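You operate a simulated robot arm through the tools that you are given. There is no shell and no other tool. Be economical: measure what you need, move in short steps, check, and stop when the job is done.

The job below is to be done with a simulated two-armed robot. You get a single attempt, and the scene is never put back.

JOB
Carry the beige basket with both arms and set it on the counter under the tag rack.

The check looks at the end state, three seconds after you hand in, the way a careful person would. Anything else that was tipped, shoved, dropped, spilled or broken makes it a failure.

ROBOT AND FRAMES
Two 7-joint arms with two-finger parallel grippers on one trunk, on a base that drives. Base frame: it is fixed to the floor where the robot stands at the start and does not move with it; the origin is under the middle of the robot, x ahead of it, y to its left, z up; the surface under the hand at the start is at about z = 0.94. Readings come in m, degrees, newtons and seconds.
The left shoulder is at the start at [0.05, 0.158, 1.133], the right one opposite. With the tool pointing down near the work surface each hand reaches from about 0.22 to 0.66 m from the robot's upright axis, wherever it stands, measured 20 degrees to its own side. Places, roughly: beige basket (34x25x17 cm) [0.5, 0.2, 1]; counter under the tag rack [0.6, -0.9, 0.9]. Payload 3.91 kg a hand.
The TCP of each hand is the grasp point between the finger pads, 0.03 m short of the fingertips. In the tool frame z runs along the fingers and y along their closing line. The gripper opens to 0.11 m. The fingers are 0.02 m wide and 0.01 m thick; the gripper's body (0.048 by 0.112 m) begins 0.055 m behind the TCP.
Orientation is that of the tool frame in the base frame, as a unit quaternion [x, y, z, w]. With the fingers straight down and closing along the base's y, the tool's x points along the base's -x, its y along +y and its z along -z.

CONTROLS
- The arms move only by the tool step_arm. It takes "left_rows", "right_rows" or both (then of equal length, played together; a hand with none holds still); each is a list of rows, each an object of numbers (a shift or turn left out is 0, a gripper value left out holds the last): "dx", "dy", "dz": the shift along the tool's x, y, z in mm; "rx", "ry", "rz": the turn, a rotation vector about the tool's x, y, z in degrees. In form: [{"dx": .., "dy": .., "dz": .., "rx": .., "ry": .., "rz": ..}, ...]. A call has 1 to 8 rows; each row is the pose to reach, as a shift and turn from the pose commanded when the call began, along the tool's axes at that moment. "left_jaw" and "right_jaw" are, for a hand that has rows, the gripper command, from -1 (shut) to 1 (fully open), values between in proportion, set as the call begins (left out, the last holds). Each row takes 0.2 s and may step no farther than 0.05 m and 8.6 degrees from the row before; otherwise, or with a gripper value out of range, the whole call is refused. Where a pose cannot be reached the arm comes as near as it can. A force on the tool above 40 N (or 10 N above the force at the start of the call, whichever is more), or a blocked arm, ends the call early, and 0.2 s more pass. Each finger travels about 0.153 m/s and halts on what it meets, pressing with about 37 N; the grip force reading is that of the motor and also rises with nothing between the fingers. The clock runs only during rows and for 0.2 s after the last one: add rows that repeat a pose to give the fingers time. It gives the time, the measured TCP pose, the force on the tool (base axes), the opening and the grip force at its end, in the units of the frame above (readings bear some noise), with the torque about the TCP (base axes, N m) and any sound that the robot's microphone picked up.
- Cameras (640 x 400 px; columns grow to the right, rows downward): "scene" is now at [0.1307, -0.0102, 1.289]; the picture's right is [-0.12, -0.99, 0.00], its down [-0.40, 0.05, -0.91] and it looks along [0.91, -0.11, -0.41] (base axes); focal length 214 px, centre (320, 200). "left" rides on the left gripper at [0.072, -0.017, -0.103] in its tool frame; the picture's right is [0.23, 0.97, 0.00], its down [-0.76, 0.18, -0.62] and it looks along [-0.61, 0.14, 0.78] (tool axes); focal length 222 px, centre (320, 200). "right" rides on the right gripper at [0.073, 0.017, -0.103] in its tool frame; the picture's right is [-0.23, 0.97, 0.00], its down [-0.76, -0.18, -0.62] and it looks along [-0.61, -0.14, 0.78] (tool axes); focal length 222 px, centre (320, 200). There is no depth. A picture from a camera that has moved, and an enlarged one, comes with that camera's place and axes in the base frame and with its lens.
- snapshot(camera): a new picture of that camera. It takes no simulated time.
- raise_lower(by): slides the trunk up (or, below 0, down) by that many m; the arms and the scene camera ride with it, the base frame stays. It gives what a move gives, with no picture.
- base_move(legs): drives the robot by 1 to 6 legs, each [ahead, turn to the left] in m and degrees, along the robot's own axes; the way and the turn of a leg run together, so that a leg with both is an arc; at most 1.5 m and 180 degrees a leg. The arms and the cameras ride along, it lands a little off, and it stops where it bumps. It gives what a move gives.
- aim_head(pan, tilt): turns the head with the scene camera to pan (to the left, within 80 degrees either way) and tilt (down, from -29 to 69), counted from straight ahead of the robot. It gives what a move gives.
- inspect(camera, box): a new picture of the part [left, top, right, bottom] of that camera's present view, enlarged. It takes no simulated time.
- close_job(): hands the job in; it is judged then, once.

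Work in short steps. Places have to be worked out from the pictures, the camera data and where the tool is seen: move nearer, look again, correct. Check each grasp and each placing, and mend what went wrong. You have 120 turns and 100 pictures in all, those below and enlarged ones among them. Open the grippers and draw the arms clear of the work before you hand the job in, unless the task says otherwise; then end with one line.

The tools are called after "Call:" as name(argument=value, ...) on one line, values as JSON. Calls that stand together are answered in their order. step_arm: Moves the arms, as the interface text tells. Its arguments: {"type":"object","properties":{"left_rows":{"type":"array"},"left_jaw":{"type":"number"},"right_rows":{"type":"array"},"right_jaw":{"type":"number"}},"required":[]} The other tools are called the same way: raise_lower (by) slides the trunk up or down; base_move (legs) drives the base; aim_head (pan, tilt) turns the head that bears the scene camera; snapshot (camera) takes a picture; inspect (camera, box) takes an enlarged picture of a part of a camera's view; close_job () hands the job in.

At the start:

```text
clock: 0.0
left_position: [0.3998, 0.3818, 1.1462]
left_tool_rot: [0.0, 1.0, 0.0, 0.001]
left_force: [0.3, 0.8, -0.2]
left_moment: [-0.03, 0.01, -0.03]
left_width: 0.11
left_grasp_force: 0.0
right_position: [0.3399, -0.0207, 1.1367]
right_tool_rot: [0.001, 1.0, 0.001, 0.0]
right_force: [0.0, 0.9, -0.1]
right_moment: [-0.01, 0.01, 0.03]
right_width: 0.11
right_grasp_force: 0.1
trunk travel left (down, up): [-0.375, 0.107]
robot x, y, heading: [-0.0, 0.0007, -0.1]
head pan, tilt: [-7.1, 23.9]
```

scene: 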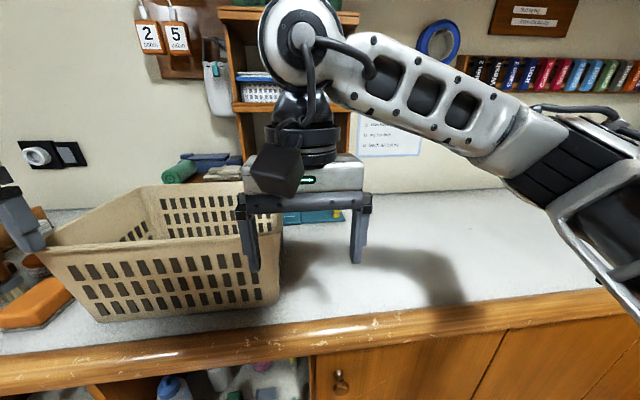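
right: 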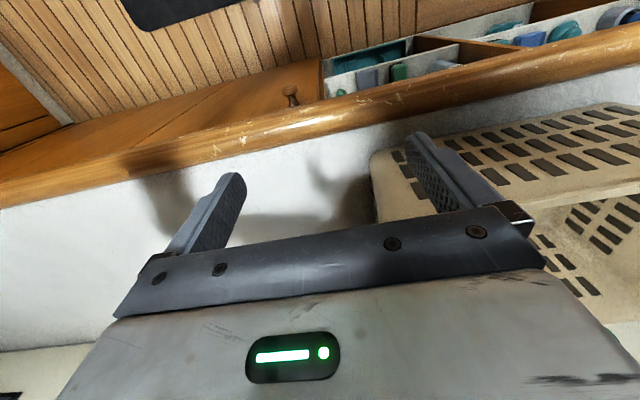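
left: 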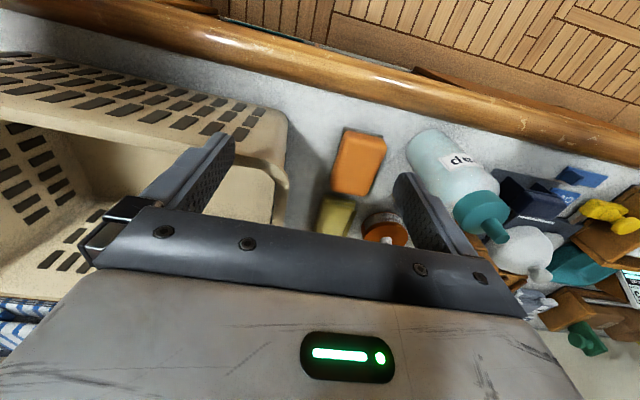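

The basket sits between the hands, and the target lies off to the right. I'll turn the head right to look at the target counter.

Call:
aim_head(pan=-60, tilt=25)

Call:
snapshot(camera="scene")

Call:
aim_head(pan=25, tilt=35)

Call:
snapshot(camera="scene")

```text
clock: 1.2
left_position: [0.3992, 0.3805, 1.1459]
left_tool_rot: [-0.001, 1.0, 0.0, 0.0]
left_force: [-0.1, -0.3, -0.3]
left_moment: [0.03, 0.03, -0.03]
left_width: 0.1099
left_grasp_force: 0.1
right_position: [0.3405, -0.0216, 1.1368]
right_tool_rot: [0.0, 1.0, 0.001, 0.0]
right_force: [-0.2, 0.0, 0.3]
right_moment: [-0.01, 0.01, 0.0]
right_width: 0.1099
right_grasp_force: 0.1
trunk travel left (down, up): [-0.375, 0.107]
robot x, y, heading: [0.0012, -0.0035, -0.1]
head pan, tilt: [-60.0, 25.0]
```

```text
96 pictures are left
camera scene: at [0.0851, -0.0784, 1.2873], right [-0.87, -0.5, 0.0], down [-0.21, 0.37, -0.91], along [0.45, -0.78, -0.42], focal length 214 px, centre (320, 200)
```

scene: 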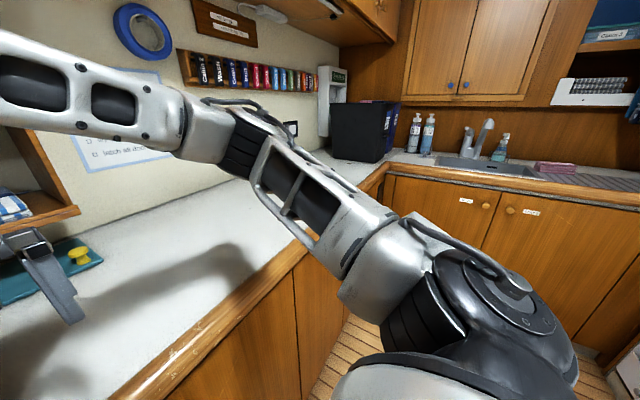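

```text
clock: 2.8
left_position: [0.3993, 0.3803, 1.147]
left_tool_rot: [0.0, 1.0, -0.001, 0.001]
left_force: [0.1, 0.8, 0.0]
left_moment: [0.0, 0.03, 0.02]
left_width: 0.1101
left_grasp_force: 0.0
right_position: [0.341, -0.0206, 1.1374]
right_tool_rot: [0.001, 1.0, 0.001, -0.001]
right_force: [-0.2, -0.2, -0.7]
right_moment: [-0.01, -0.01, -0.01]
right_width: 0.11
right_grasp_force: 0.0
trunk travel left (down, up): [-0.375, 0.107]
robot x, y, heading: [0.0022, 0.0009, -0.1]
head pan, tilt: [25.0, 35.0]
```

```text
95 pictures are left
camera scene: at [0.1188, 0.0385, 1.2716], right [0.42, -0.91, 0.0], down [-0.52, -0.24, -0.82], along [0.74, 0.35, -0.57], focal length 214 px, centre (320, 200)
```

scene: 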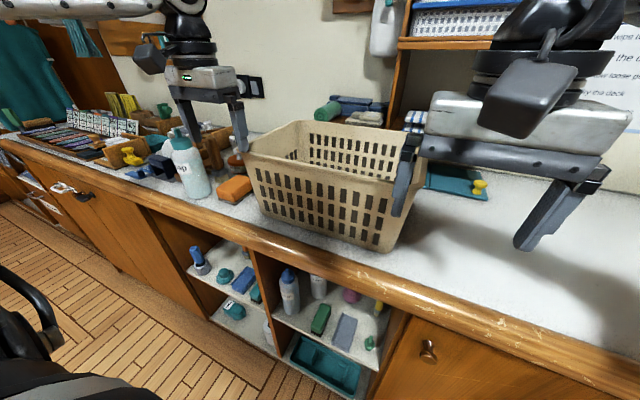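

Tag rack (coloured tags) is on the wall right, y about -0.6…-1.5; counter below is bare. I'll look closely at the basket rim from here.

Call:
inspect(camera="scene", box=[160, 80, 450, 260])

Call:
inspect(camera="left", box=[0, 0, 420, 262])

Call:
inspect(camera="right", box=[320, 80, 640, 280])

```text
2.21 times, centred on (305, 170) of scene
camera zoom: at [0.1188, 0.0385, 1.2716], right [0.42, -0.91, 0.0], down [-0.52, -0.24, -0.82], along [0.74, 0.35, -0.57], focal length 473 px, centre (353, 266)
```

zoom: 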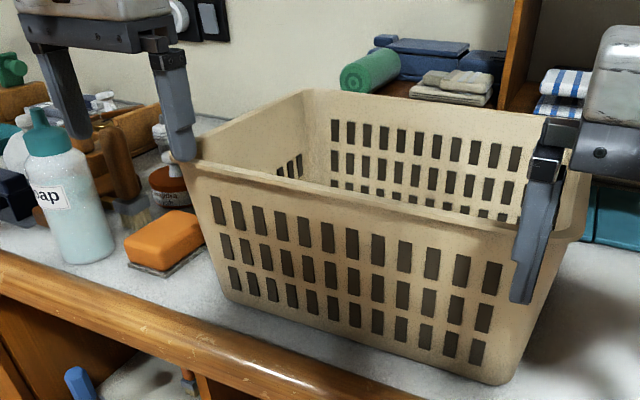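

```text
1.52 times, centred on (210, 131) of left
camera zoom: at [0.327, 0.3641, 1.2498], right [-0.23, 0.97, 0.0], down [0.76, 0.18, 0.62], along [0.61, 0.14, -0.78], focal length 338 px, centre (488, 305)
```

zoom: 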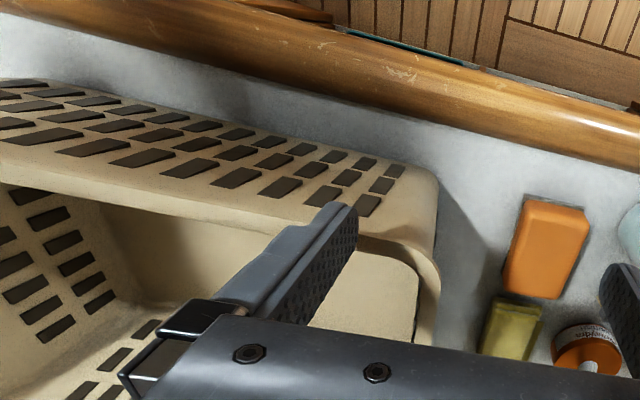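

```text
2.00 times, centred on (480, 180) of right
camera zoom: at [0.2679, -0.0055, 1.2407], right [0.23, 0.97, 0.0], down [0.76, -0.18, 0.62], along [0.61, -0.14, -0.78], focal length 444 px, centre (0, 240)
```

zoom: 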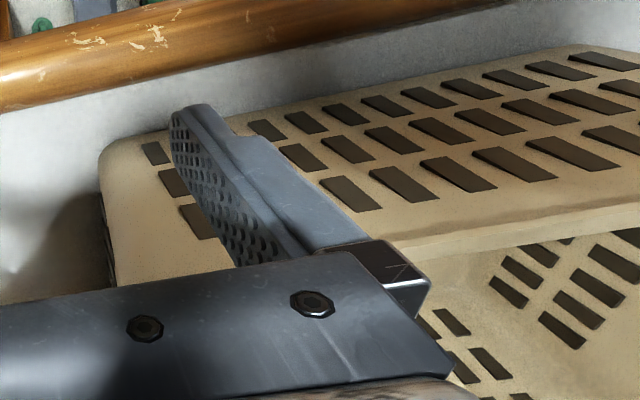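

The fingers hide both ends of the rim. I'll raise both hands 10 cm and look again.

Call:
step_arm(left_rows=[{"dz": -40}, {"dz": -80}, {"dz": -120}, {"dz": -120}], right_rows=[{"dz": -40}, {"dz": -80}, {"dz": -120}, {"dz": -120}])

Call:
snapshot(camera="scene")

Call:
snapshot(camera="left")

Call:
snapshot(camera="right")

```text
clock: 3.8
left_position: [0.3994, 0.3809, 1.2672]
left_tool_rot: [0.0, 1.0, 0.0, 0.0]
left_force: [0.7, -0.1, 0.5]
left_moment: [-0.01, -0.01, -0.01]
left_width: 0.11
left_grasp_force: 0.0
right_position: [0.343, -0.0212, 1.2575]
right_tool_rot: [0.0, 1.0, 0.0, 0.001]
right_force: [0.0, 0.0, 0.1]
right_moment: [0.01, 0.0, 0.02]
right_width: 0.1099
right_grasp_force: 0.0
trunk travel left (down, up): [-0.375, 0.107]
robot x, y, heading: [0.0014, 0.005, -0.0]
head pan, tilt: [25.0, 35.0]
```

```text
91 pictures are left
camera scene: at [0.1191, 0.0387, 1.2715], right [0.42, -0.91, 0.0], down [-0.52, -0.24, -0.82], along [0.74, 0.35, -0.57], focal length 214 px, centre (320, 200)
```

scene: 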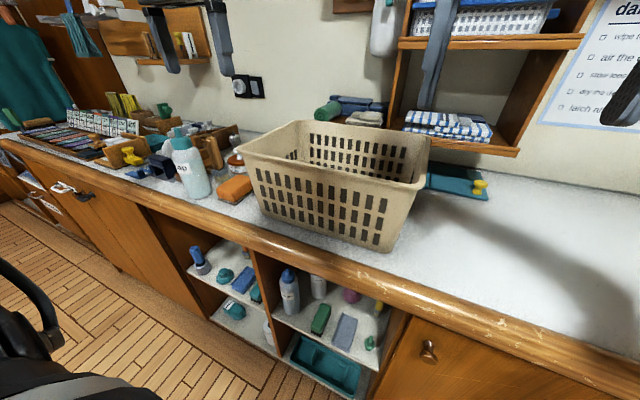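

```text
90 pictures are left
camera left: at [0.328, 0.3645, 1.3697], right [-0.23, 0.97, 0.0], down [0.76, 0.18, 0.62], along [0.61, 0.14, -0.78], focal length 222 px, centre (320, 200)
```

left: 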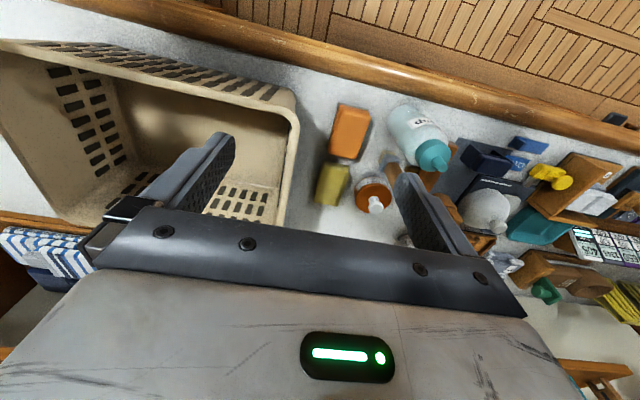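

```text
89 pictures are left
camera right: at [0.2695, -0.0053, 1.361], right [0.23, 0.97, 0.0], down [0.76, -0.18, 0.62], along [0.61, -0.14, -0.78], focal length 222 px, centre (320, 200)
```

right: 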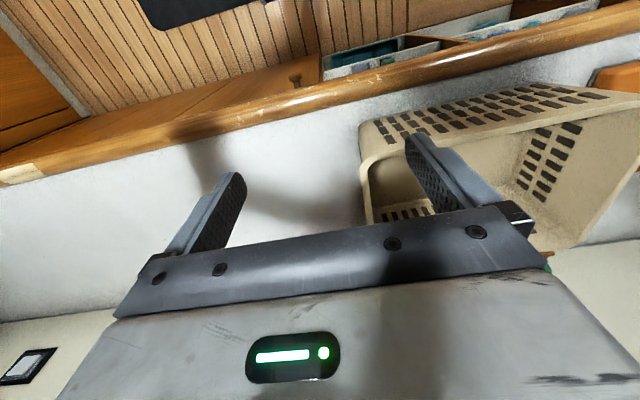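

Rim corners worked out to x 0.41–0.655, y 0.02–0.352 at z≈1.11. I move both hands, still high, above the middles of the short ends.

Call:
step_arm(left_rows=[{"dx": -35, "dy": -8}, {"dx": -70, "dy": -16}, {"dx": -105, "dy": -24}, {"dx": -133, "dy": -31}, {"dx": -133, "dy": -31}], right_rows=[{"dx": -45, "dy": 10}, {"dx": -90, "dy": 20}, {"dx": -135, "dy": 30}, {"dx": -180, "dy": 40}, {"dx": -189, "dy": 41}])

Call:
snapshot(camera="left")

Call:
snapshot(camera="right")

Call:
snapshot(camera="scene")

```text
clock: 5.0
left_position: [0.5061, 0.355, 1.2401]
left_tool_rot: [-0.001, 1.0, -0.001, 0.001]
left_force: [0.1, 0.3, -0.5]
left_moment: [0.0, 0.02, -0.03]
left_width: 0.1101
left_grasp_force: 0.0
left hand out of reach, approached as far as the arm can: row 3, 4, 5
right_position: [0.5011, 0.0083, 1.2406]
right_tool_rot: [0.0, 1.0, 0.002, 0.001]
right_force: [0.2, 0.3, 0.5]
right_moment: [0.01, 0.01, -0.02]
right_width: 0.11
right_grasp_force: 0.0
right hand out of reach, approached as far as the arm can: row 4, 5
trunk travel left (down, up): [-0.375, 0.107]
robot x, y, heading: [0.0005, -0.0028, 0.2]
head pan, tilt: [25.0, 35.0]
```

```text
88 pictures are left
camera left: at [0.4328, 0.3378, 1.3432], right [-0.23, 0.97, 0.0], down [0.76, 0.18, 0.62], along [0.61, 0.14, -0.78], focal length 222 px, centre (320, 200)
```

left: 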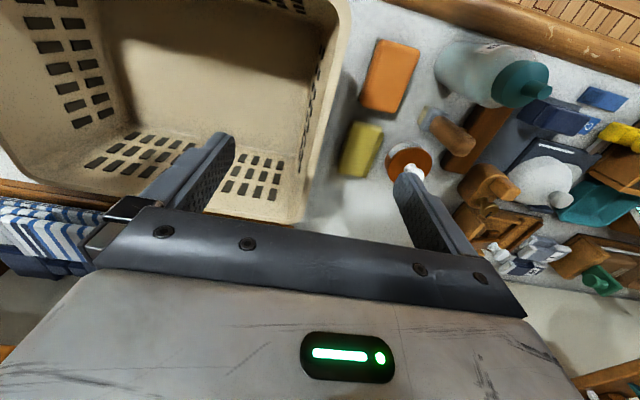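

```text
87 pictures are left
camera right: at [0.4285, 0.0232, 1.3436], right [0.23, 0.97, 0.0], down [0.76, -0.18, 0.62], along [0.61, -0.14, -0.78], focal length 222 px, centre (320, 200)
```

right: 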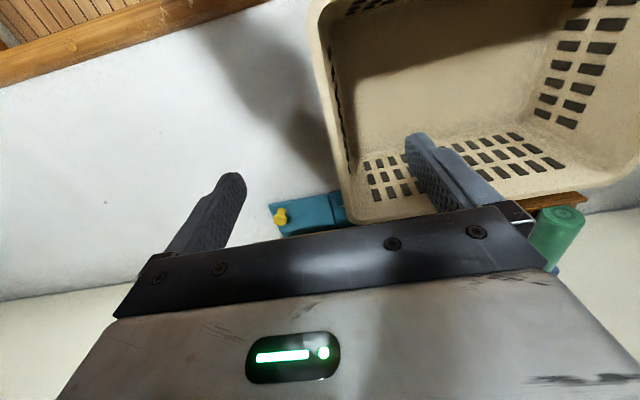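

```text
86 pictures are left
camera scene: at [0.1197, 0.0394, 1.2714], right [0.42, -0.91, 0.0], down [-0.52, -0.24, -0.82], along [0.74, 0.35, -0.57], focal length 214 px, centre (320, 200)
```

scene: 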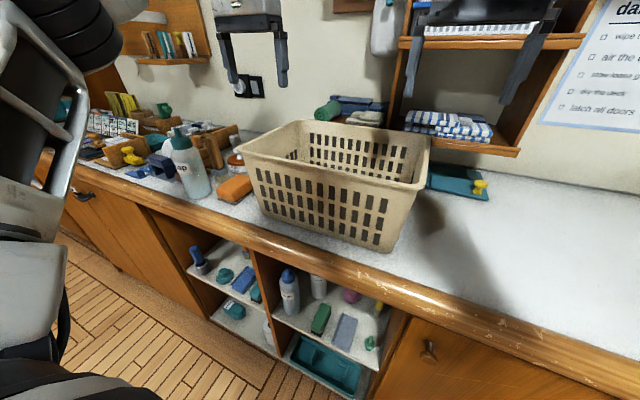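

At this height the arms fall 3 cm short in x; the rim centres look to be at y≈0.356 (left) and y≈0.016 (right). I'll raise the trunk to give the shoulders more reach.

Call:
raise_lower(by=0.1)

```text
clock: 6.3
left_position: [0.5049, 0.3537, 1.3418]
left_tool_rot: [0.0, 1.0, 0.001, 0.001]
left_force: [-0.1, -0.4, -0.1]
left_moment: [-0.02, 0.03, -0.01]
left_width: 0.1101
left_grasp_force: 0.1
right_position: [0.5002, 0.0056, 1.3402]
right_tool_rot: [0.001, 1.0, 0.002, 0.002]
right_force: [-0.1, 0.6, -0.3]
right_moment: [-0.03, -0.04, 0.02]
right_width: 0.11
right_grasp_force: 0.0
trunk travel left (down, up): [-0.475, 0.007]
robot x, y, heading: [0.0019, 0.0001, 0.0]
head pan, tilt: [25.0, 35.0]
```

Now lowering both hands by about 12 cm while extending to x≈0.53 and centring over the rims; tips stay above the rim.

Call:
step_arm(left_rows=[{"dz": 40}, {"dz": 80}, {"dz": 120, "dx": -12}, {"dz": 140, "dx": -25, "dy": 2}, {"dz": 140, "dx": -25, "dy": 2}], right_rows=[{"dz": 40}, {"dz": 80}, {"dz": 120, "dx": -15, "dy": 5}, {"dz": 140, "dx": -30, "dy": 10}, {"dz": 140, "dx": -30, "dy": 10}])

Call:
snapshot(camera="left")

Call:
snapshot(camera="right")

Call:
snapshot(camera="scene")

```text
clock: 7.5
left_position: [0.53, 0.3535, 1.2018]
left_tool_rot: [0.0, 1.0, 0.0, 0.002]
left_force: [1.4, -0.2, -0.3]
left_moment: [0.0, 0.02, 0.0]
left_width: 0.11
left_grasp_force: 0.1
right_position: [0.5314, 0.0187, 1.199]
right_tool_rot: [0.001, 1.0, 0.002, 0.001]
right_force: [0.4, -0.7, 0.4]
right_moment: [0.03, 0.03, 0.0]
right_width: 0.1099
right_grasp_force: 0.1
trunk travel left (down, up): [-0.475, 0.007]
robot x, y, heading: [-0.0039, 0.0013, -0.0]
head pan, tilt: [25.0, 35.0]
```

```text
85 pictures are left
camera left: at [0.457, 0.3364, 1.3033], right [-0.23, 0.97, 0.0], down [0.76, 0.18, 0.63], along [0.61, 0.14, -0.78], focal length 222 px, centre (320, 200)
```

left: 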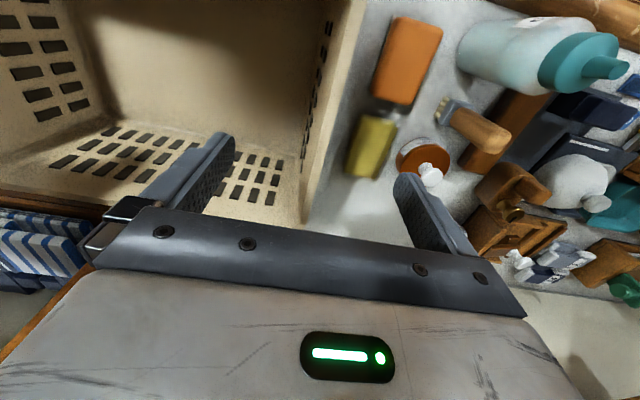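

```text
84 pictures are left
camera right: at [0.4577, 0.0339, 1.3018], right [0.23, 0.97, 0.0], down [0.76, -0.18, 0.62], along [0.61, -0.14, -0.78], focal length 222 px, centre (320, 200)
```

right: 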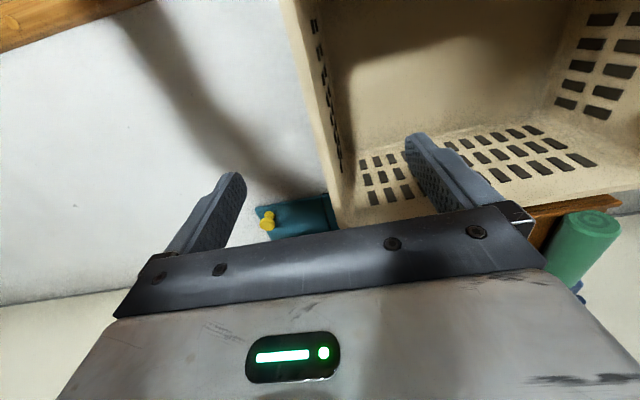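

```text
83 pictures are left
camera scene: at [0.1185, 0.0385, 1.3716], right [0.42, -0.91, 0.0], down [-0.52, -0.24, -0.82], along [0.74, 0.35, -0.57], focal length 214 px, centre (320, 200)
```

scene: 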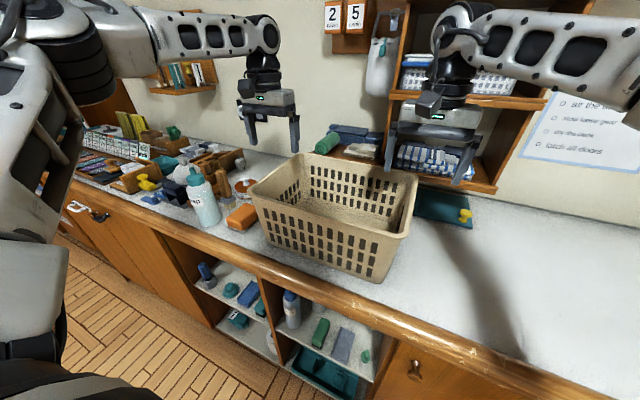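

Rim centres: left y≈0.357, right y≈0.019, so the hands are nearly aligned. I descend 7 cm, putting fingertips about at rim height, and look again.

Call:
step_arm(left_rows=[{"dz": 25, "dy": 3}, {"dz": 50, "dy": 3}, {"dz": 75, "dy": 3}, {"dz": 75, "dy": 3}], right_rows=[{"dz": 25}, {"dz": 50}, {"dz": 75}, {"dz": 75}])

Call:
snapshot(camera="left")

Call:
snapshot(camera="right")

Call:
inspect(camera="scene", box=[200, 60, 520, 300])

```text
clock: 8.5
left_position: [0.5296, 0.3566, 1.1278]
left_tool_rot: [0.0, 1.0, 0.0, 0.001]
left_force: [-1.1, -0.1, -0.2]
left_moment: [-0.01, 0.0, -0.01]
left_width: 0.11
left_grasp_force: 0.1
right_position: [0.5324, 0.0186, 1.1264]
right_tool_rot: [0.001, 1.0, 0.001, 0.001]
right_force: [0.3, -0.9, 0.1]
right_moment: [-0.04, -0.01, 0.01]
right_width: 0.11
right_grasp_force: 0.0
trunk travel left (down, up): [-0.475, 0.007]
robot x, y, heading: [0.0027, 0.0017, 0.1]
head pan, tilt: [25.0, 35.0]
```

```text
82 pictures are left
camera left: at [0.4564, 0.3391, 1.23], right [-0.23, 0.97, 0.0], down [0.76, 0.18, 0.62], along [0.61, 0.14, -0.78], focal length 222 px, centre (320, 200)
```

left: 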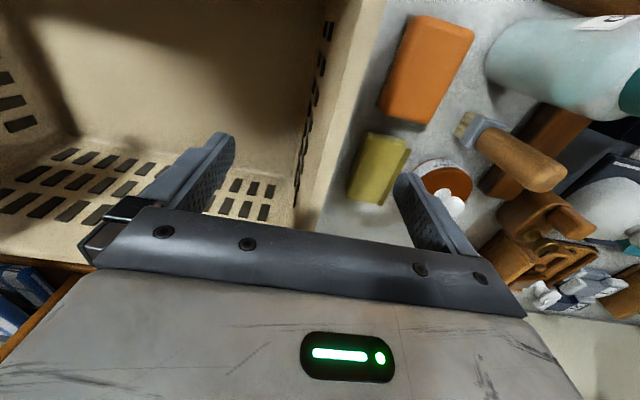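

```text
81 pictures are left
camera right: at [0.4588, 0.0343, 1.229], right [0.23, 0.97, 0.0], down [0.76, -0.18, 0.62], along [0.61, -0.14, -0.78], focal length 222 px, centre (320, 200)
```

right: 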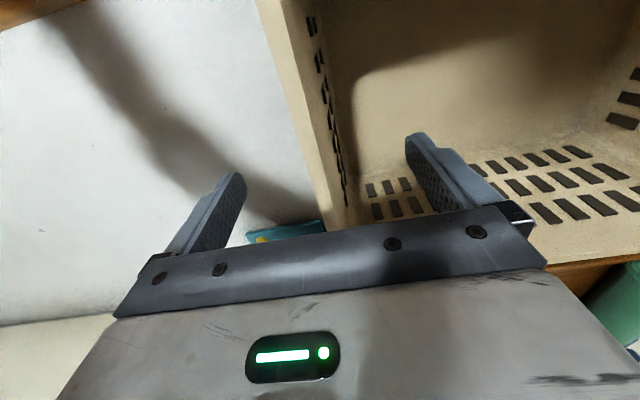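

```text
1.67 times, centred on (360, 180) of scene
camera zoom: at [0.1186, 0.0384, 1.3716], right [0.42, -0.91, 0.0], down [-0.52, -0.24, -0.82], along [0.74, 0.35, -0.57], focal length 358 px, centre (253, 233)
```

zoom: 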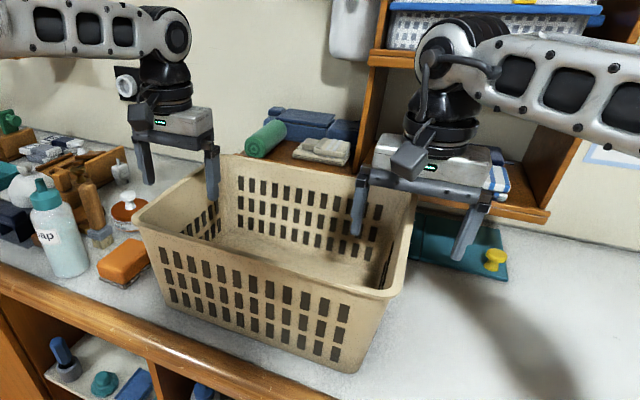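

Fingers straddle both end walls; nothing in the way outside the left one. Descend 32 mm more, so the pads go about 45 mm below the rim.

Call:
step_arm(left_rows=[{"dz": 16}, {"dz": 32}, {"dz": 32}], right_rows=[{"dz": 16}, {"dz": 32}, {"dz": 32}])

Call:
snapshot(camera="left")

Call:
snapshot(camera="right")

Call:
inspect(camera="scene", box=[200, 60, 520, 300])

```text
clock: 9.3
left_position: [0.5295, 0.3578, 1.0952]
left_tool_rot: [0.0, 1.0, 0.0, 0.002]
left_force: [0.0, -0.4, -0.6]
left_moment: [0.0, -0.01, 0.01]
left_width: 0.1098
left_grasp_force: 0.0
right_position: [0.5303, 0.0179, 1.0925]
right_tool_rot: [0.001, 1.0, 0.001, 0.001]
right_force: [0.1, -0.4, -0.1]
right_moment: [0.02, -0.02, 0.0]
right_width: 0.1098
right_grasp_force: 0.0
trunk travel left (down, up): [-0.475, 0.007]
robot x, y, heading: [-0.0038, -0.0003, 0.2]
head pan, tilt: [25.0, 35.0]
```

```text
79 pictures are left
camera left: at [0.4567, 0.3404, 1.1969], right [-0.23, 0.97, 0.0], down [0.76, 0.18, 0.63], along [0.61, 0.14, -0.78], focal length 222 px, centre (320, 200)
```

left: 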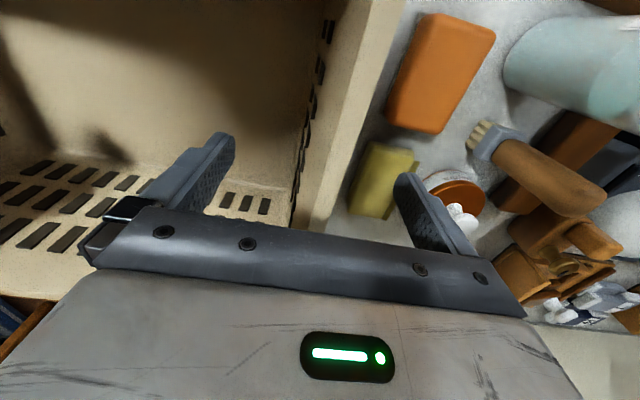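

```text
78 pictures are left
camera right: at [0.4574, 0.0336, 1.1973], right [0.23, 0.97, 0.0], down [0.76, -0.18, 0.62], along [0.61, -0.14, -0.78], focal length 222 px, centre (320, 200)
```

right: 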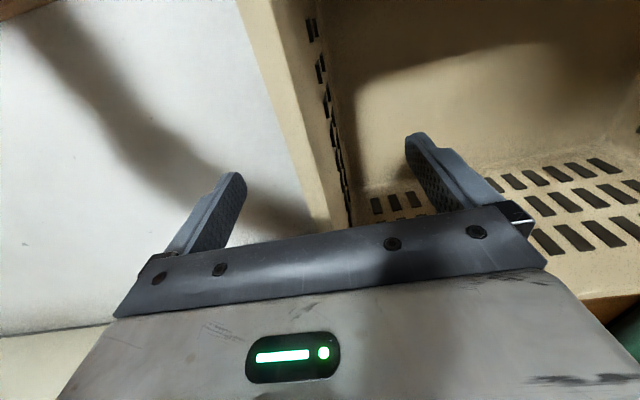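

```text
1.67 times, centred on (360, 180) of scene
camera zoom: at [0.1187, 0.0385, 1.3716], right [0.42, -0.91, 0.0], down [-0.52, -0.24, -0.82], along [0.74, 0.35, -0.57], focal length 358 px, centre (253, 233)
```

zoom: 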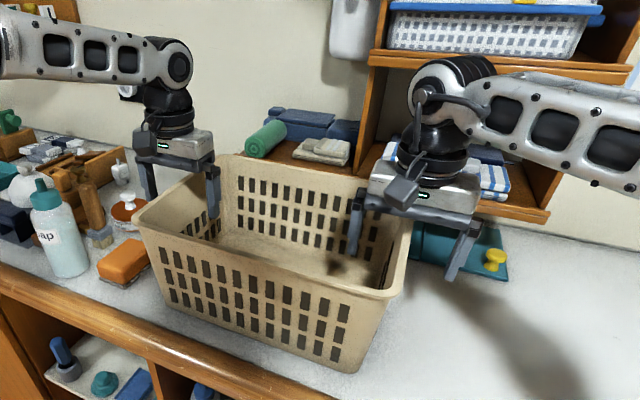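

Both ends are straddled with the rim near mid-jaw. Closing both grippers together.

Call:
step_arm(left_rows=[{}, {}, {}, {}, {}], right_rows=[{}, {}, {}, {}, {}], left_jaw=-1, right_jaw=-1)

Call:
snapshot(camera="left")

Call:
snapshot(camera="right")

```text
clock: 10.5
left_position: [0.5306, 0.3543, 1.0932]
left_tool_rot: [0.001, 1.0, -0.006, 0.001]
left_force: [-0.3, -25.4, -0.8]
left_moment: [-1.89, -0.31, -0.01]
left_width: 0.0059
left_grasp_force: 37.1
right_position: [0.5289, 0.0208, 1.0935]
right_tool_rot: [-0.001, 1.0, 0.006, 0.001]
right_force: [0.5, 24.1, 0.0]
right_moment: [1.84, 0.24, -0.11]
right_width: 0.0062
right_grasp_force: 36.8
trunk travel left (down, up): [-0.475, 0.007]
robot x, y, heading: [0.0001, -0.0008, 0.2]
head pan, tilt: [25.0, 35.0]
```

```text
76 pictures are left
camera left: at [0.4571, 0.3383, 1.1974], right [-0.23, 0.97, -0.01], down [0.76, 0.18, 0.62], along [0.61, 0.13, -0.78], focal length 222 px, centre (320, 200)
```

left: 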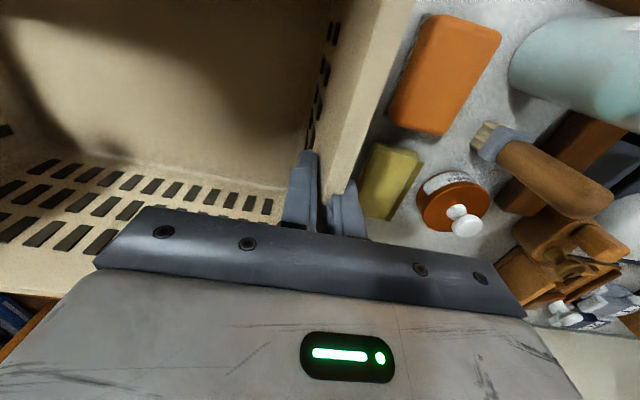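

```text
75 pictures are left
camera right: at [0.4568, 0.0356, 1.1977], right [0.23, 0.97, 0.01], down [0.76, -0.18, 0.62], along [0.61, -0.13, -0.78], focal length 222 px, centre (320, 200)
```

right: 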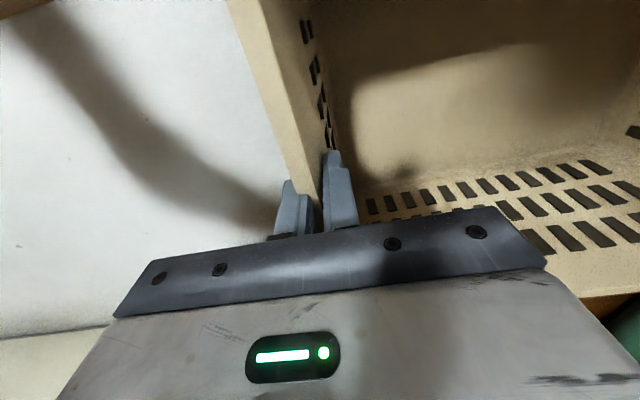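

Both pads grip the 6 mm walls. The hands pull outward by ~25 N because they are 3 mm too far apart; I ease them inward.

Call:
step_arm(left_rows=[{"dy": -3}, {"dy": -3}], right_rows=[{"dy": 3}, {"dy": 3}])

```text
clock: 11.1
left_position: [0.5287, 0.3544, 1.093]
left_tool_rot: [0.0, 1.0, -0.003, 0.001]
left_force: [1.1, -12.7, -0.1]
left_moment: [-1.83, -0.54, 0.11]
left_width: 0.0062
left_grasp_force: 37.4
right_position: [0.5325, 0.0214, 1.0938]
right_tool_rot: [0.001, 1.0, 0.003, 0.001]
right_force: [-1.0, 14.4, 0.0]
right_moment: [1.83, 0.41, 0.27]
right_width: 0.0062
right_grasp_force: 36.9
trunk travel left (down, up): [-0.475, 0.007]
robot x, y, heading: [0.004, -0.0, 0.2]
head pan, tilt: [25.0, 35.0]
```

Halved; another 3 mm inward, then a small 3 cm lift with both arms.

Call:
step_arm(left_rows=[{"dy": -3}, {"dy": -3}, {"dy": -3, "dz": -15}, {"dy": -3, "dz": -30}, {"dy": -3, "dz": -30}], right_rows=[{"dy": 3}, {"dy": 3}, {"dy": 3, "dz": -15}, {"dy": 3, "dz": -30}, {"dy": 3, "dz": -30}])

Call:
snapshot(camera="scene")

```text
clock: 12.3
left_position: [0.5301, 0.354, 1.1233]
left_tool_rot: [-0.003, 1.0, 0.001, 0.001]
left_force: [2.2, 14.8, -3.3]
left_moment: [-1.63, -0.29, 0.24]
left_width: 0.0066
left_grasp_force: 36.6
right_position: [0.5327, 0.0218, 1.1226]
right_tool_rot: [0.003, 1.0, -0.001, 0.001]
right_force: [-1.5, -14.2, -2.4]
right_moment: [1.61, 0.36, 0.52]
right_width: 0.0069
right_grasp_force: 37.3
trunk travel left (down, up): [-0.475, 0.007]
robot x, y, heading: [-0.0015, -0.0017, -0.0]
head pan, tilt: [25.0, 35.0]
```

```text
74 pictures are left
camera scene: at [0.1194, 0.0387, 1.3714], right [0.42, -0.91, 0.0], down [-0.52, -0.24, -0.82], along [0.74, 0.35, -0.57], focal length 214 px, centre (320, 200)
```

scene: 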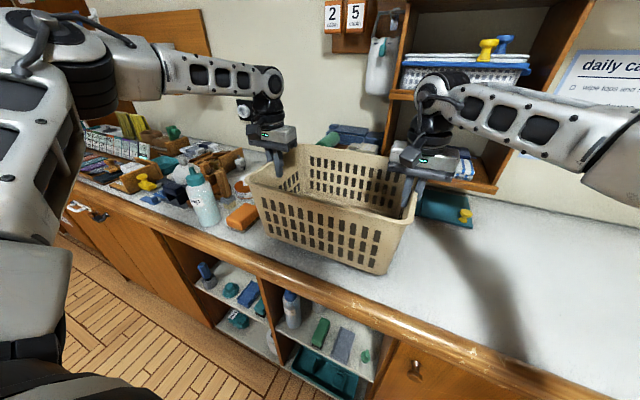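

The basket is up, level, about 0.6 kg. I lift 4 cm more while easing the hands 1.5 mm outward, then look at the floor behind and right.

Call:
step_arm(left_rows=[{"dy": 1.5, "dz": -20}, {"dy": 1.5, "dz": -40}, {"dy": 1.5, "dz": -40}], right_rows=[{"dy": -1.5, "dz": -20}, {"dy": -1.5, "dz": -40}, {"dy": -1.5, "dz": -40}])

Call:
aim_head(pan=-80, tilt=45)

Call:
snapshot(camera="scene")

Call:
aim_head(pan=80, tilt=30)

Call:
snapshot(camera="scene")

```text
clock: 13.1
left_position: [0.5307, 0.3545, 1.1648]
left_tool_rot: [0.001, 1.0, 0.0, -0.001]
left_force: [1.7, 9.4, -2.1]
left_moment: [-1.65, 0.05, 0.23]
left_width: 0.0062
left_grasp_force: 37.2
right_position: [0.5322, 0.0219, 1.1626]
right_tool_rot: [0.0, 1.0, 0.0, 0.001]
right_force: [-2.0, -8.6, -2.9]
right_moment: [1.69, 0.05, 0.28]
right_width: 0.007
right_grasp_force: 37.3
trunk travel left (down, up): [-0.475, 0.007]
robot x, y, heading: [-0.0005, -0.0014, -0.1]
head pan, tilt: [25.0, 35.0]
```

```text
clock: 15.0
left_position: [0.5309, 0.3549, 1.1647]
left_tool_rot: [0.0, 1.0, 0.0, 0.001]
left_force: [1.0, 5.9, -3.8]
left_moment: [-1.7, 0.42, 0.16]
left_width: 0.0061
left_grasp_force: 37.5
right_position: [0.5334, 0.022, 1.1628]
right_tool_rot: [0.001, 1.0, 0.002, 0.001]
right_force: [-0.2, -5.9, -2.6]
right_moment: [1.68, -0.34, 0.21]
right_width: 0.0069
right_grasp_force: 36.7
trunk travel left (down, up): [-0.475, 0.007]
robot x, y, heading: [-0.0041, 0.0025, -0.0]
head pan, tilt: [-80.0, 45.0]
```

```text
73 pictures are left
camera scene: at [0.0537, -0.0786, 1.3567], right [-0.98, -0.17, 0.0], down [-0.12, 0.7, -0.71], along [0.12, -0.7, -0.71], focal length 214 px, centre (320, 200)
```

scene: 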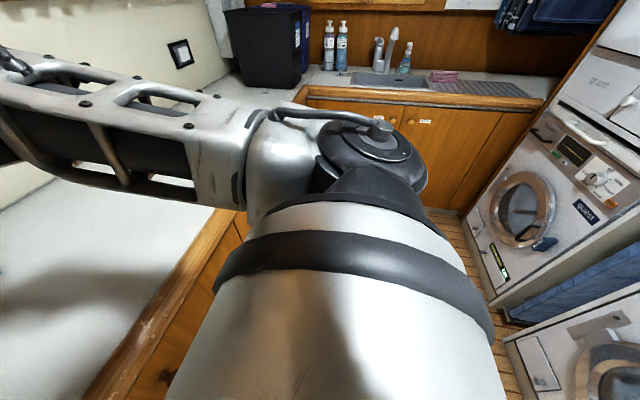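

```text
clock: 17.4
left_position: [0.5298, 0.3545, 1.1651]
left_tool_rot: [0.0, 1.0, 0.0, 0.001]
left_force: [1.6, 1.8, -2.8]
left_moment: [-1.71, -0.1, 0.18]
left_width: 0.0061
left_grasp_force: 36.9
right_position: [0.5337, 0.0209, 1.1613]
right_tool_rot: [0.001, 1.0, 0.001, 0.001]
right_force: [-1.1, -1.8, -2.1]
right_moment: [1.69, 0.12, 0.26]
right_width: 0.0067
right_grasp_force: 36.8
trunk travel left (down, up): [-0.475, 0.007]
robot x, y, heading: [0.0035, -0.0027, 0.3]
head pan, tilt: [80.0, 30.0]
```

```text
72 pictures are left
camera scene: at [0.0553, 0.0905, 1.3793], right [0.98, -0.17, 0.0], down [-0.09, -0.49, -0.87], along [0.15, 0.85, -0.5], focal length 214 px, centre (320, 200)
```

scene: 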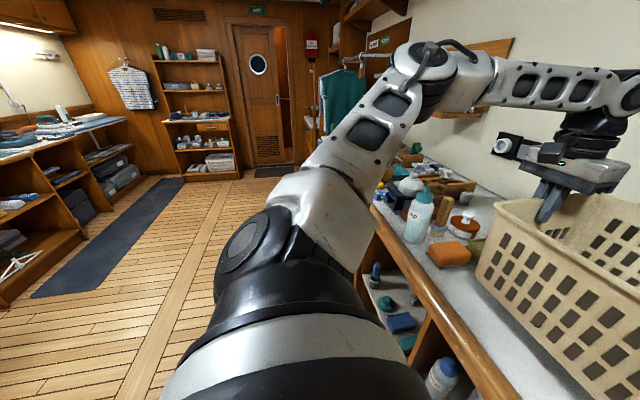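

The aisle runs between the counter edge (x≈0.38) and the machines (x≈-0.9), with free floor. I back up 0.35 m straight, carrying the basket.

Call:
base_move(legs=[[-0.35, 0]])

Call:
aim_head(pan=0, tilt=35)

Call:
snapshot(camera="scene")

```text
clock: 19.7
left_position: [0.179, 0.3519, 1.1658]
left_tool_rot: [0.003, 1.0, -0.001, 0.001]
left_force: [0.6, 1.5, -2.8]
left_moment: [-1.72, -0.06, 0.2]
left_width: 0.0061
left_grasp_force: 36.6
right_position: [0.1802, 0.0201, 1.1623]
right_tool_rot: [0.002, 1.0, 0.0, 0.001]
right_force: [-1.6, -1.4, -3.3]
right_moment: [1.72, 0.09, 0.26]
right_width: 0.0069
right_grasp_force: 36.8
trunk travel left (down, up): [-0.475, 0.007]
robot x, y, heading: [-0.3532, 0.0033, -0.4]
head pan, tilt: [80.0, 30.0]
```

```text
clock: 21.2
left_position: [0.1786, 0.353, 1.1649]
left_tool_rot: [0.002, 1.0, 0.0, 0.001]
left_force: [0.6, 2.9, -2.8]
left_moment: [-1.7, 0.04, 0.2]
left_width: 0.0063
left_grasp_force: 37.6
right_position: [0.1803, 0.0205, 1.1619]
right_tool_rot: [0.002, 1.0, 0.002, 0.001]
right_force: [-1.2, -3.0, -2.9]
right_moment: [1.69, -0.01, 0.26]
right_width: 0.0068
right_grasp_force: 37.2
trunk travel left (down, up): [-0.475, 0.007]
robot x, y, heading: [-0.3525, 0.0032, -0.1]
head pan, tilt: [0.0, 35.0]
```

```text
71 pictures are left
camera scene: at [-0.2252, 0.0017, 1.3715], right [0.0, -1.0, 0.0], down [-0.57, 0.0, -0.82], along [0.82, 0.0, -0.57], focal length 214 px, centre (320, 200)
```

scene: 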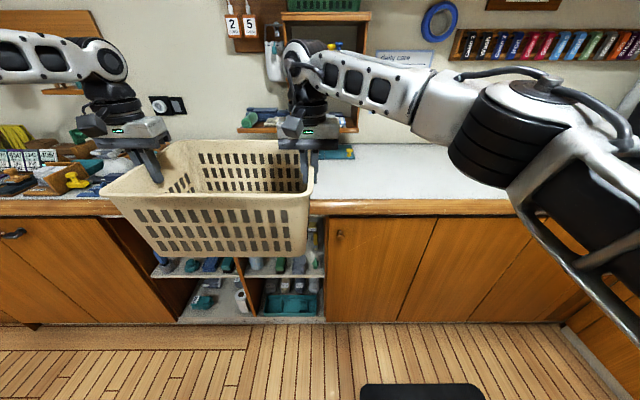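

Basket is held steadily. I centre it in front of the robot: both hands shift 19 cm to the right together.

Call:
step_arm(left_rows=[{"dy": -25}, {"dy": -50}, {"dy": -75}, {"dy": -100}, {"dy": -125}, {"dy": -150}, {"dy": -175}, {"dy": -190}], right_rows=[{"dy": -25}, {"dy": -50}, {"dy": -75}, {"dy": -100}, {"dy": -125}, {"dy": -150}, {"dy": -175}, {"dy": -190}])

Call:
snapshot(camera="scene")

```text
clock: 23.1
left_position: [0.1599, 0.1749, 1.1626]
left_tool_rot: [0.004, 1.0, -0.012, 0.004]
left_force: [4.5, 2.1, -2.8]
left_moment: [-1.76, 0.7, 0.7]
left_width: 0.0059
left_grasp_force: 37.2
left hand out of reach, approached as far as the arm can: row 7, 8
right_position: [0.1775, -0.1562, 1.1607]
right_tool_rot: [-0.009, 1.0, 0.012, 0.0]
right_force: [-2.9, -2.7, -3.1]
right_moment: [1.71, -0.58, 0.69]
right_width: 0.0061
right_grasp_force: 36.8
trunk travel left (down, up): [-0.475, 0.007]
robot x, y, heading: [-0.3557, 0.0003, 0.0]
head pan, tilt: [0.0, 35.0]
stopped in row 8 (left hand): the force on the tool passed its limit at 43 N (the readings are from after the stop); the commanded pose is now the measured one
```

```text
70 pictures are left
camera scene: at [-0.2251, 0.0016, 1.3714], right [0.0, -1.0, 0.0], down [-0.57, 0.0, -0.82], along [0.82, 0.0, -0.57], focal length 214 px, centre (320, 200)
```

scene: 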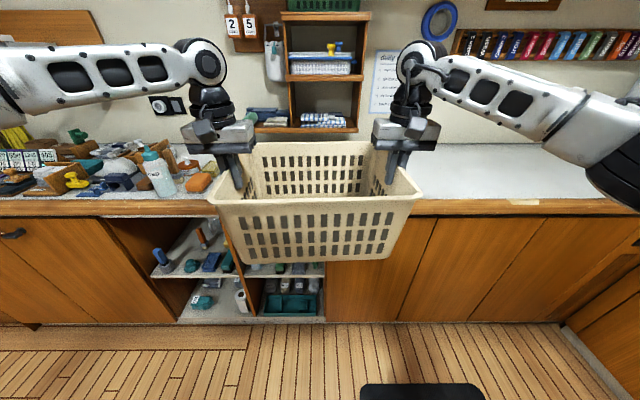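

Basket is centred in front of the robot; the left arm was at its reach limit. I draw both hands 4 cm back for margin.

Call:
step_arm(left_rows=[{"dx": 12}, {"dx": 24}, {"dx": 36}, {"dx": 36}], right_rows=[{"dx": 15}, {"dx": 30}, {"dx": 44}, {"dx": 44}])

```text
clock: 24.1
left_position: [0.1238, 0.1733, 1.1628]
left_tool_rot: [0.004, 1.0, -0.009, 0.005]
left_force: [2.4, 5.6, -2.6]
left_moment: [-1.72, 0.86, 0.62]
left_width: 0.0059
left_grasp_force: 37.2
right_position: [0.1343, -0.1585, 1.1614]
right_tool_rot: [-0.007, 1.0, 0.01, 0.0]
right_force: [-2.9, -4.7, -3.5]
right_moment: [1.73, -0.83, 0.33]
right_width: 0.0062
right_grasp_force: 36.4
trunk travel left (down, up): [-0.475, 0.007]
robot x, y, heading: [-0.3508, 0.0023, -0.1]
head pan, tilt: [0.0, 35.0]
```

The path: arc right to heading -90, straight along the aisle, then arc left under the tags. First the right arc and half the straight.

Call:
base_move(legs=[[0.15, -45], [0.15, -45]])

Call:
snapshot(camera="scene")

```text
clock: 28.7
left_position: [-0.0074, -0.6769, 1.163]
left_tool_rot: [0.723, 0.691, -0.009, -0.004]
left_force: [14.7, -3.4, -2.0]
left_moment: [0.06, 1.6, 0.69]
left_width: 0.006
left_grasp_force: 37.0
right_position: [-0.3423, -0.676, 1.1614]
right_tool_rot: [0.714, 0.7, 0.007, 0.007]
right_force: [-15.0, 2.9, -2.2]
right_moment: [0.01, -1.63, 0.41]
right_width: 0.0059
right_grasp_force: 36.5
trunk travel left (down, up): [-0.475, 0.007]
robot x, y, heading: [-0.1641, -0.1935, -92.0]
head pan, tilt: [0.0, 35.0]
```

```text
69 pictures are left
camera scene: at [-0.1714, -0.3216, 1.3715], right [-1.0, 0.04, 0.0], down [0.02, 0.57, -0.82], along [-0.03, -0.82, -0.57], focal length 214 px, centre (320, 200)
```

scene: 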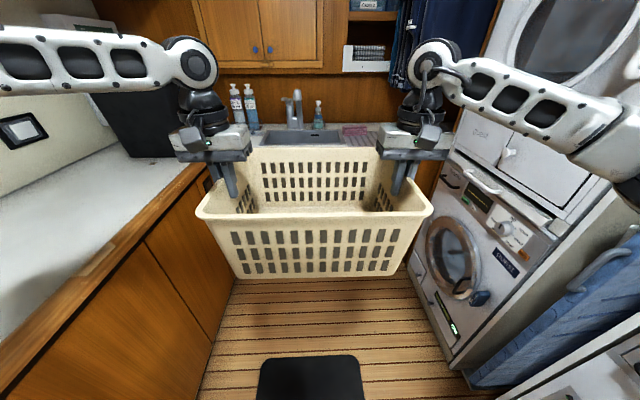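

The way ahead is clear and the target counter is empty. Straight on 0.43 m with slight left correction.

Call:
base_move(legs=[[0, 4], [0.43, 0]])

Call:
snapshot(camera="scene")

```text
clock: 31.8
left_position: [0.0395, -1.0999, 1.1637]
left_tool_rot: [0.699, 0.715, -0.01, -0.003]
left_force: [4.7, -4.8, -2.0]
left_moment: [-0.29, 1.68, 0.77]
left_width: 0.0058
left_grasp_force: 36.7
right_position: [-0.2943, -1.1215, 1.1601]
right_tool_rot: [0.69, 0.724, 0.008, 0.007]
right_force: [-5.2, 3.5, -3.6]
right_moment: [0.36, -1.64, 0.44]
right_width: 0.0062
right_grasp_force: 36.8
trunk travel left (down, up): [-0.475, 0.007]
robot x, y, heading: [-0.1573, -0.6324, -88.2]
head pan, tilt: [0.0, 35.0]
```

```text
68 pictures are left
camera scene: at [-0.1485, -0.7569, 1.3714], right [-1.0, -0.03, 0.0], down [-0.02, 0.57, -0.82], along [0.02, -0.82, -0.57], focal length 214 px, centre (320, 200)
```

scene: 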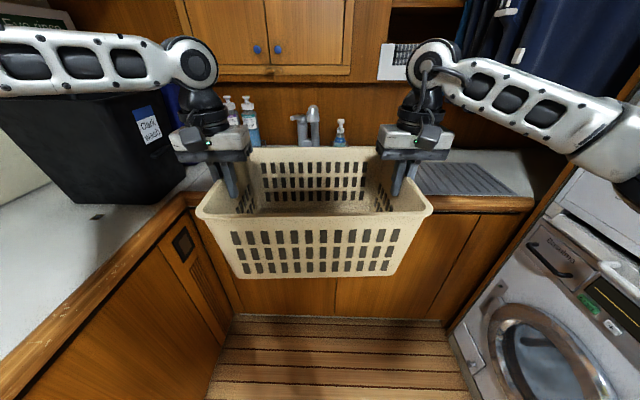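

The bin's near corner is about (0.41, -1.32), so I turn in place away from it to heading about -35, where the basket passes over bare counter edge.

Call:
base_move(legs=[[0, 53]])

Call:
snapshot(camera="scene")

```text
clock: 34.6
left_position: [0.3399, -0.7571, 1.1637]
left_tool_rot: [0.303, 0.953, -0.011, 0.003]
left_force: [5.4, 0.0, -2.2]
left_moment: [-1.55, 0.7, 0.8]
left_width: 0.0057
left_grasp_force: 36.8
right_position: [0.1598, -1.0369, 1.1606]
right_tool_rot: [0.291, 0.957, 0.01, 0.003]
right_force: [-4.6, -1.2, -2.4]
right_moment: [1.54, -0.64, 0.42]
right_width: 0.0059
right_grasp_force: 37.0
trunk travel left (down, up): [-0.475, 0.007]
robot x, y, heading: [-0.1495, -0.628, -34.6]
head pan, tilt: [0.0, 35.0]
```

```text
67 pictures are left
camera scene: at [-0.0468, -0.701, 1.3715], right [-0.57, -0.82, 0.0], down [-0.47, 0.33, -0.82], along [0.67, -0.47, -0.57], focal length 214 px, centre (320, 200)
```

scene: 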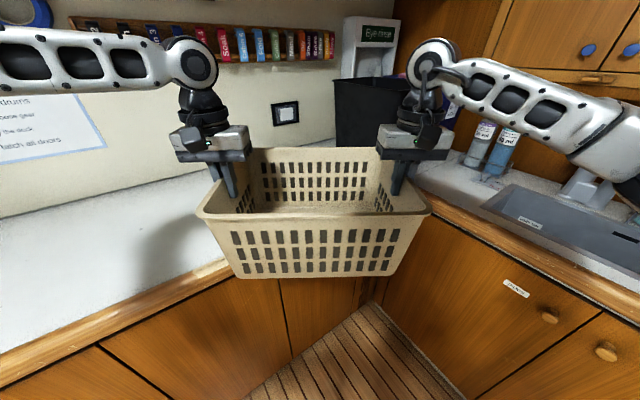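

The basket front corner has ~0.1 m to the bin. Drive ahead 0.18 m, then turn left 25° onto heading ≈ -10.

Call:
base_move(legs=[[0.18, 0], [0, 25]])

Call:
snapshot(camera="scene")

```text
clock: 37.4
left_position: [0.5001, -0.6441, 1.1638]
left_tool_rot: [0.09, 0.996, -0.011, 0.005]
left_force: [3.9, 2.6, -2.9]
left_moment: [-1.75, 0.02, 0.74]
left_width: 0.0058
left_grasp_force: 37.0
right_position: [0.4528, -0.9734, 1.1605]
right_tool_rot: [0.078, 0.997, 0.01, 0.0]
right_force: [-4.1, -2.1, -2.7]
right_moment: [1.68, -0.01, 0.4]
right_width: 0.006
right_grasp_force: 36.6
trunk travel left (down, up): [-0.475, 0.007]
robot x, y, heading: [-0.0034, -0.7308, -10.1]
head pan, tilt: [0.0, 35.0]
```

```text
66 pictures are left
camera scene: at [0.1249, -0.7551, 1.3715], right [-0.17, -0.98, 0.0], down [-0.57, 0.1, -0.82], along [0.81, -0.14, -0.57], focal length 214 px, centre (320, 200)
```

scene: 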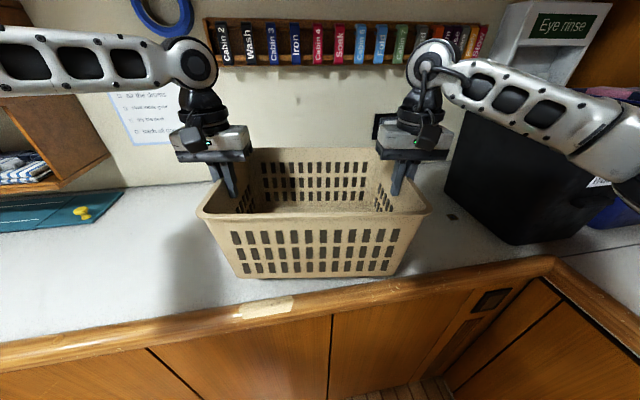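

The basket is over the bare counter, below the tag rack, but near the front edge. Drive 0.09 m further in.

Call:
base_move(legs=[[0.09, 0]])

Call:
snapshot(camera="scene")

```text
clock: 38.6
left_position: [0.5822, -0.6587, 1.1643]
left_tool_rot: [0.086, 0.996, -0.012, 0.005]
left_force: [3.3, 2.4, -2.0]
left_moment: [-1.6, 0.7, 0.69]
left_width: 0.0053
left_grasp_force: 36.9
right_position: [0.5336, -0.9892, 1.161]
right_tool_rot: [0.078, 0.997, 0.014, 0.002]
right_force: [-4.2, -2.1, -1.1]
right_moment: [1.64, -0.75, 0.19]
right_width: 0.0058
right_grasp_force: 36.8
trunk travel left (down, up): [-0.475, 0.007]
robot x, y, heading: [0.086, -0.7474, -10.1]
head pan, tilt: [0.0, 35.0]
stopped in leg 1: the robot was blocked; the commanded pose is now the measured one
```

```text
65 pictures are left
camera scene: at [0.2069, -0.7707, 1.3716], right [-0.17, -0.98, 0.0], down [-0.56, 0.1, -0.82], along [0.81, -0.14, -0.57], focal length 214 px, centre (320, 200)
```

scene: 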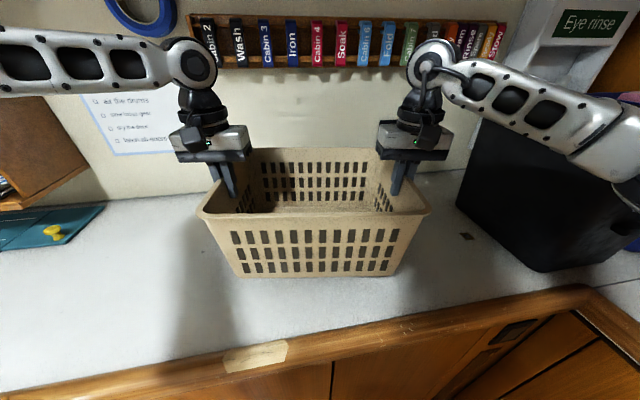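

Blocked just as it arrived (the bin hasn't moved; likely base against the cabinet). I back off 1 cm, and inspect the right forearm's clearance to the bin before lowering.

Call:
base_move(legs=[[-0.012, 0]])

Call:
aim_head(pan=-45, tilt=30)

Call:
snapshot(camera="scene")

Call:
snapshot(camera="right")

```text
clock: 39.3
left_position: [0.571, -0.6567, 1.1638]
left_tool_rot: [0.088, 0.996, -0.012, 0.005]
left_force: [2.6, 2.4, -1.7]
left_moment: [-1.66, 0.42, 0.7]
left_width: 0.0057
left_grasp_force: 36.8
right_position: [0.5241, -0.9868, 1.1609]
right_tool_rot: [0.078, 0.997, 0.012, 0.0]
right_force: [-3.1, -2.7, -2.8]
right_moment: [1.63, -0.46, 0.23]
right_width: 0.0057
right_grasp_force: 37.2
trunk travel left (down, up): [-0.475, 0.007]
robot x, y, heading: [0.0715, -0.748, -10.1]
head pan, tilt: [0.0, 35.0]
```

```text
clock: 40.4
left_position: [0.5715, -0.6578, 1.1637]
left_tool_rot: [0.089, 0.996, -0.013, 0.005]
left_force: [2.8, 2.8, -3.2]
left_moment: [-1.65, 0.45, 0.67]
left_width: 0.0055
left_grasp_force: 37.4
right_position: [0.5235, -0.9861, 1.1598]
right_tool_rot: [0.078, 0.997, 0.011, 0.0]
right_force: [-2.7, -2.0, -1.9]
right_moment: [1.67, -0.34, 0.22]
right_width: 0.006
right_grasp_force: 37.0
trunk travel left (down, up): [-0.475, 0.007]
robot x, y, heading: [0.0703, -0.7472, -10.0]
head pan, tilt: [-45.0, 30.0]
```

```text
64 pictures are left
camera scene: at [0.1618, -0.8276, 1.3793], right [-0.82, -0.57, 0.0], down [-0.29, 0.41, -0.87], along [0.5, -0.71, -0.5], focal length 214 px, centre (320, 200)
```

scene: 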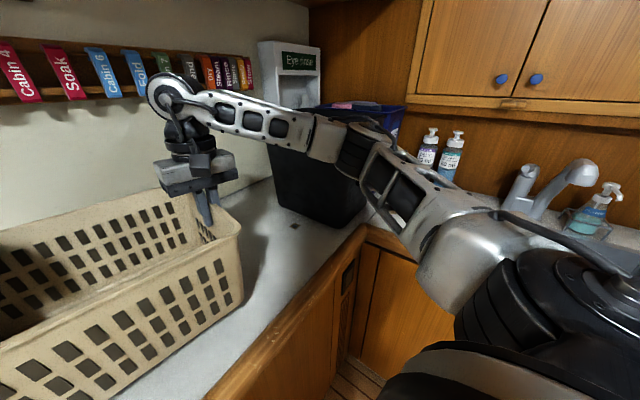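

```text
63 pictures are left
camera right: at [0.4542, -0.9628, 1.2649], right [0.38, 0.93, 0.02], down [0.72, -0.31, 0.62], along [0.58, -0.22, -0.79], focal length 222 px, centre (320, 200)
```

right: 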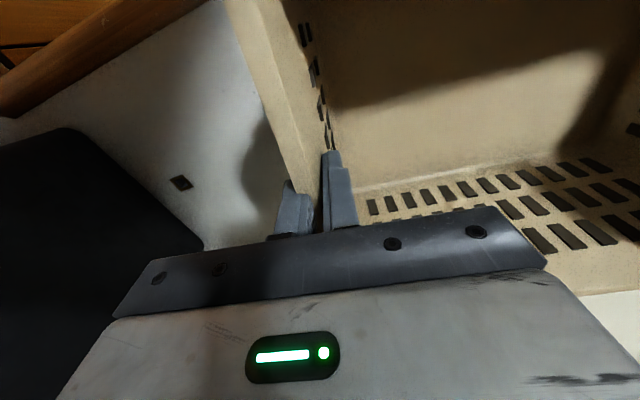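

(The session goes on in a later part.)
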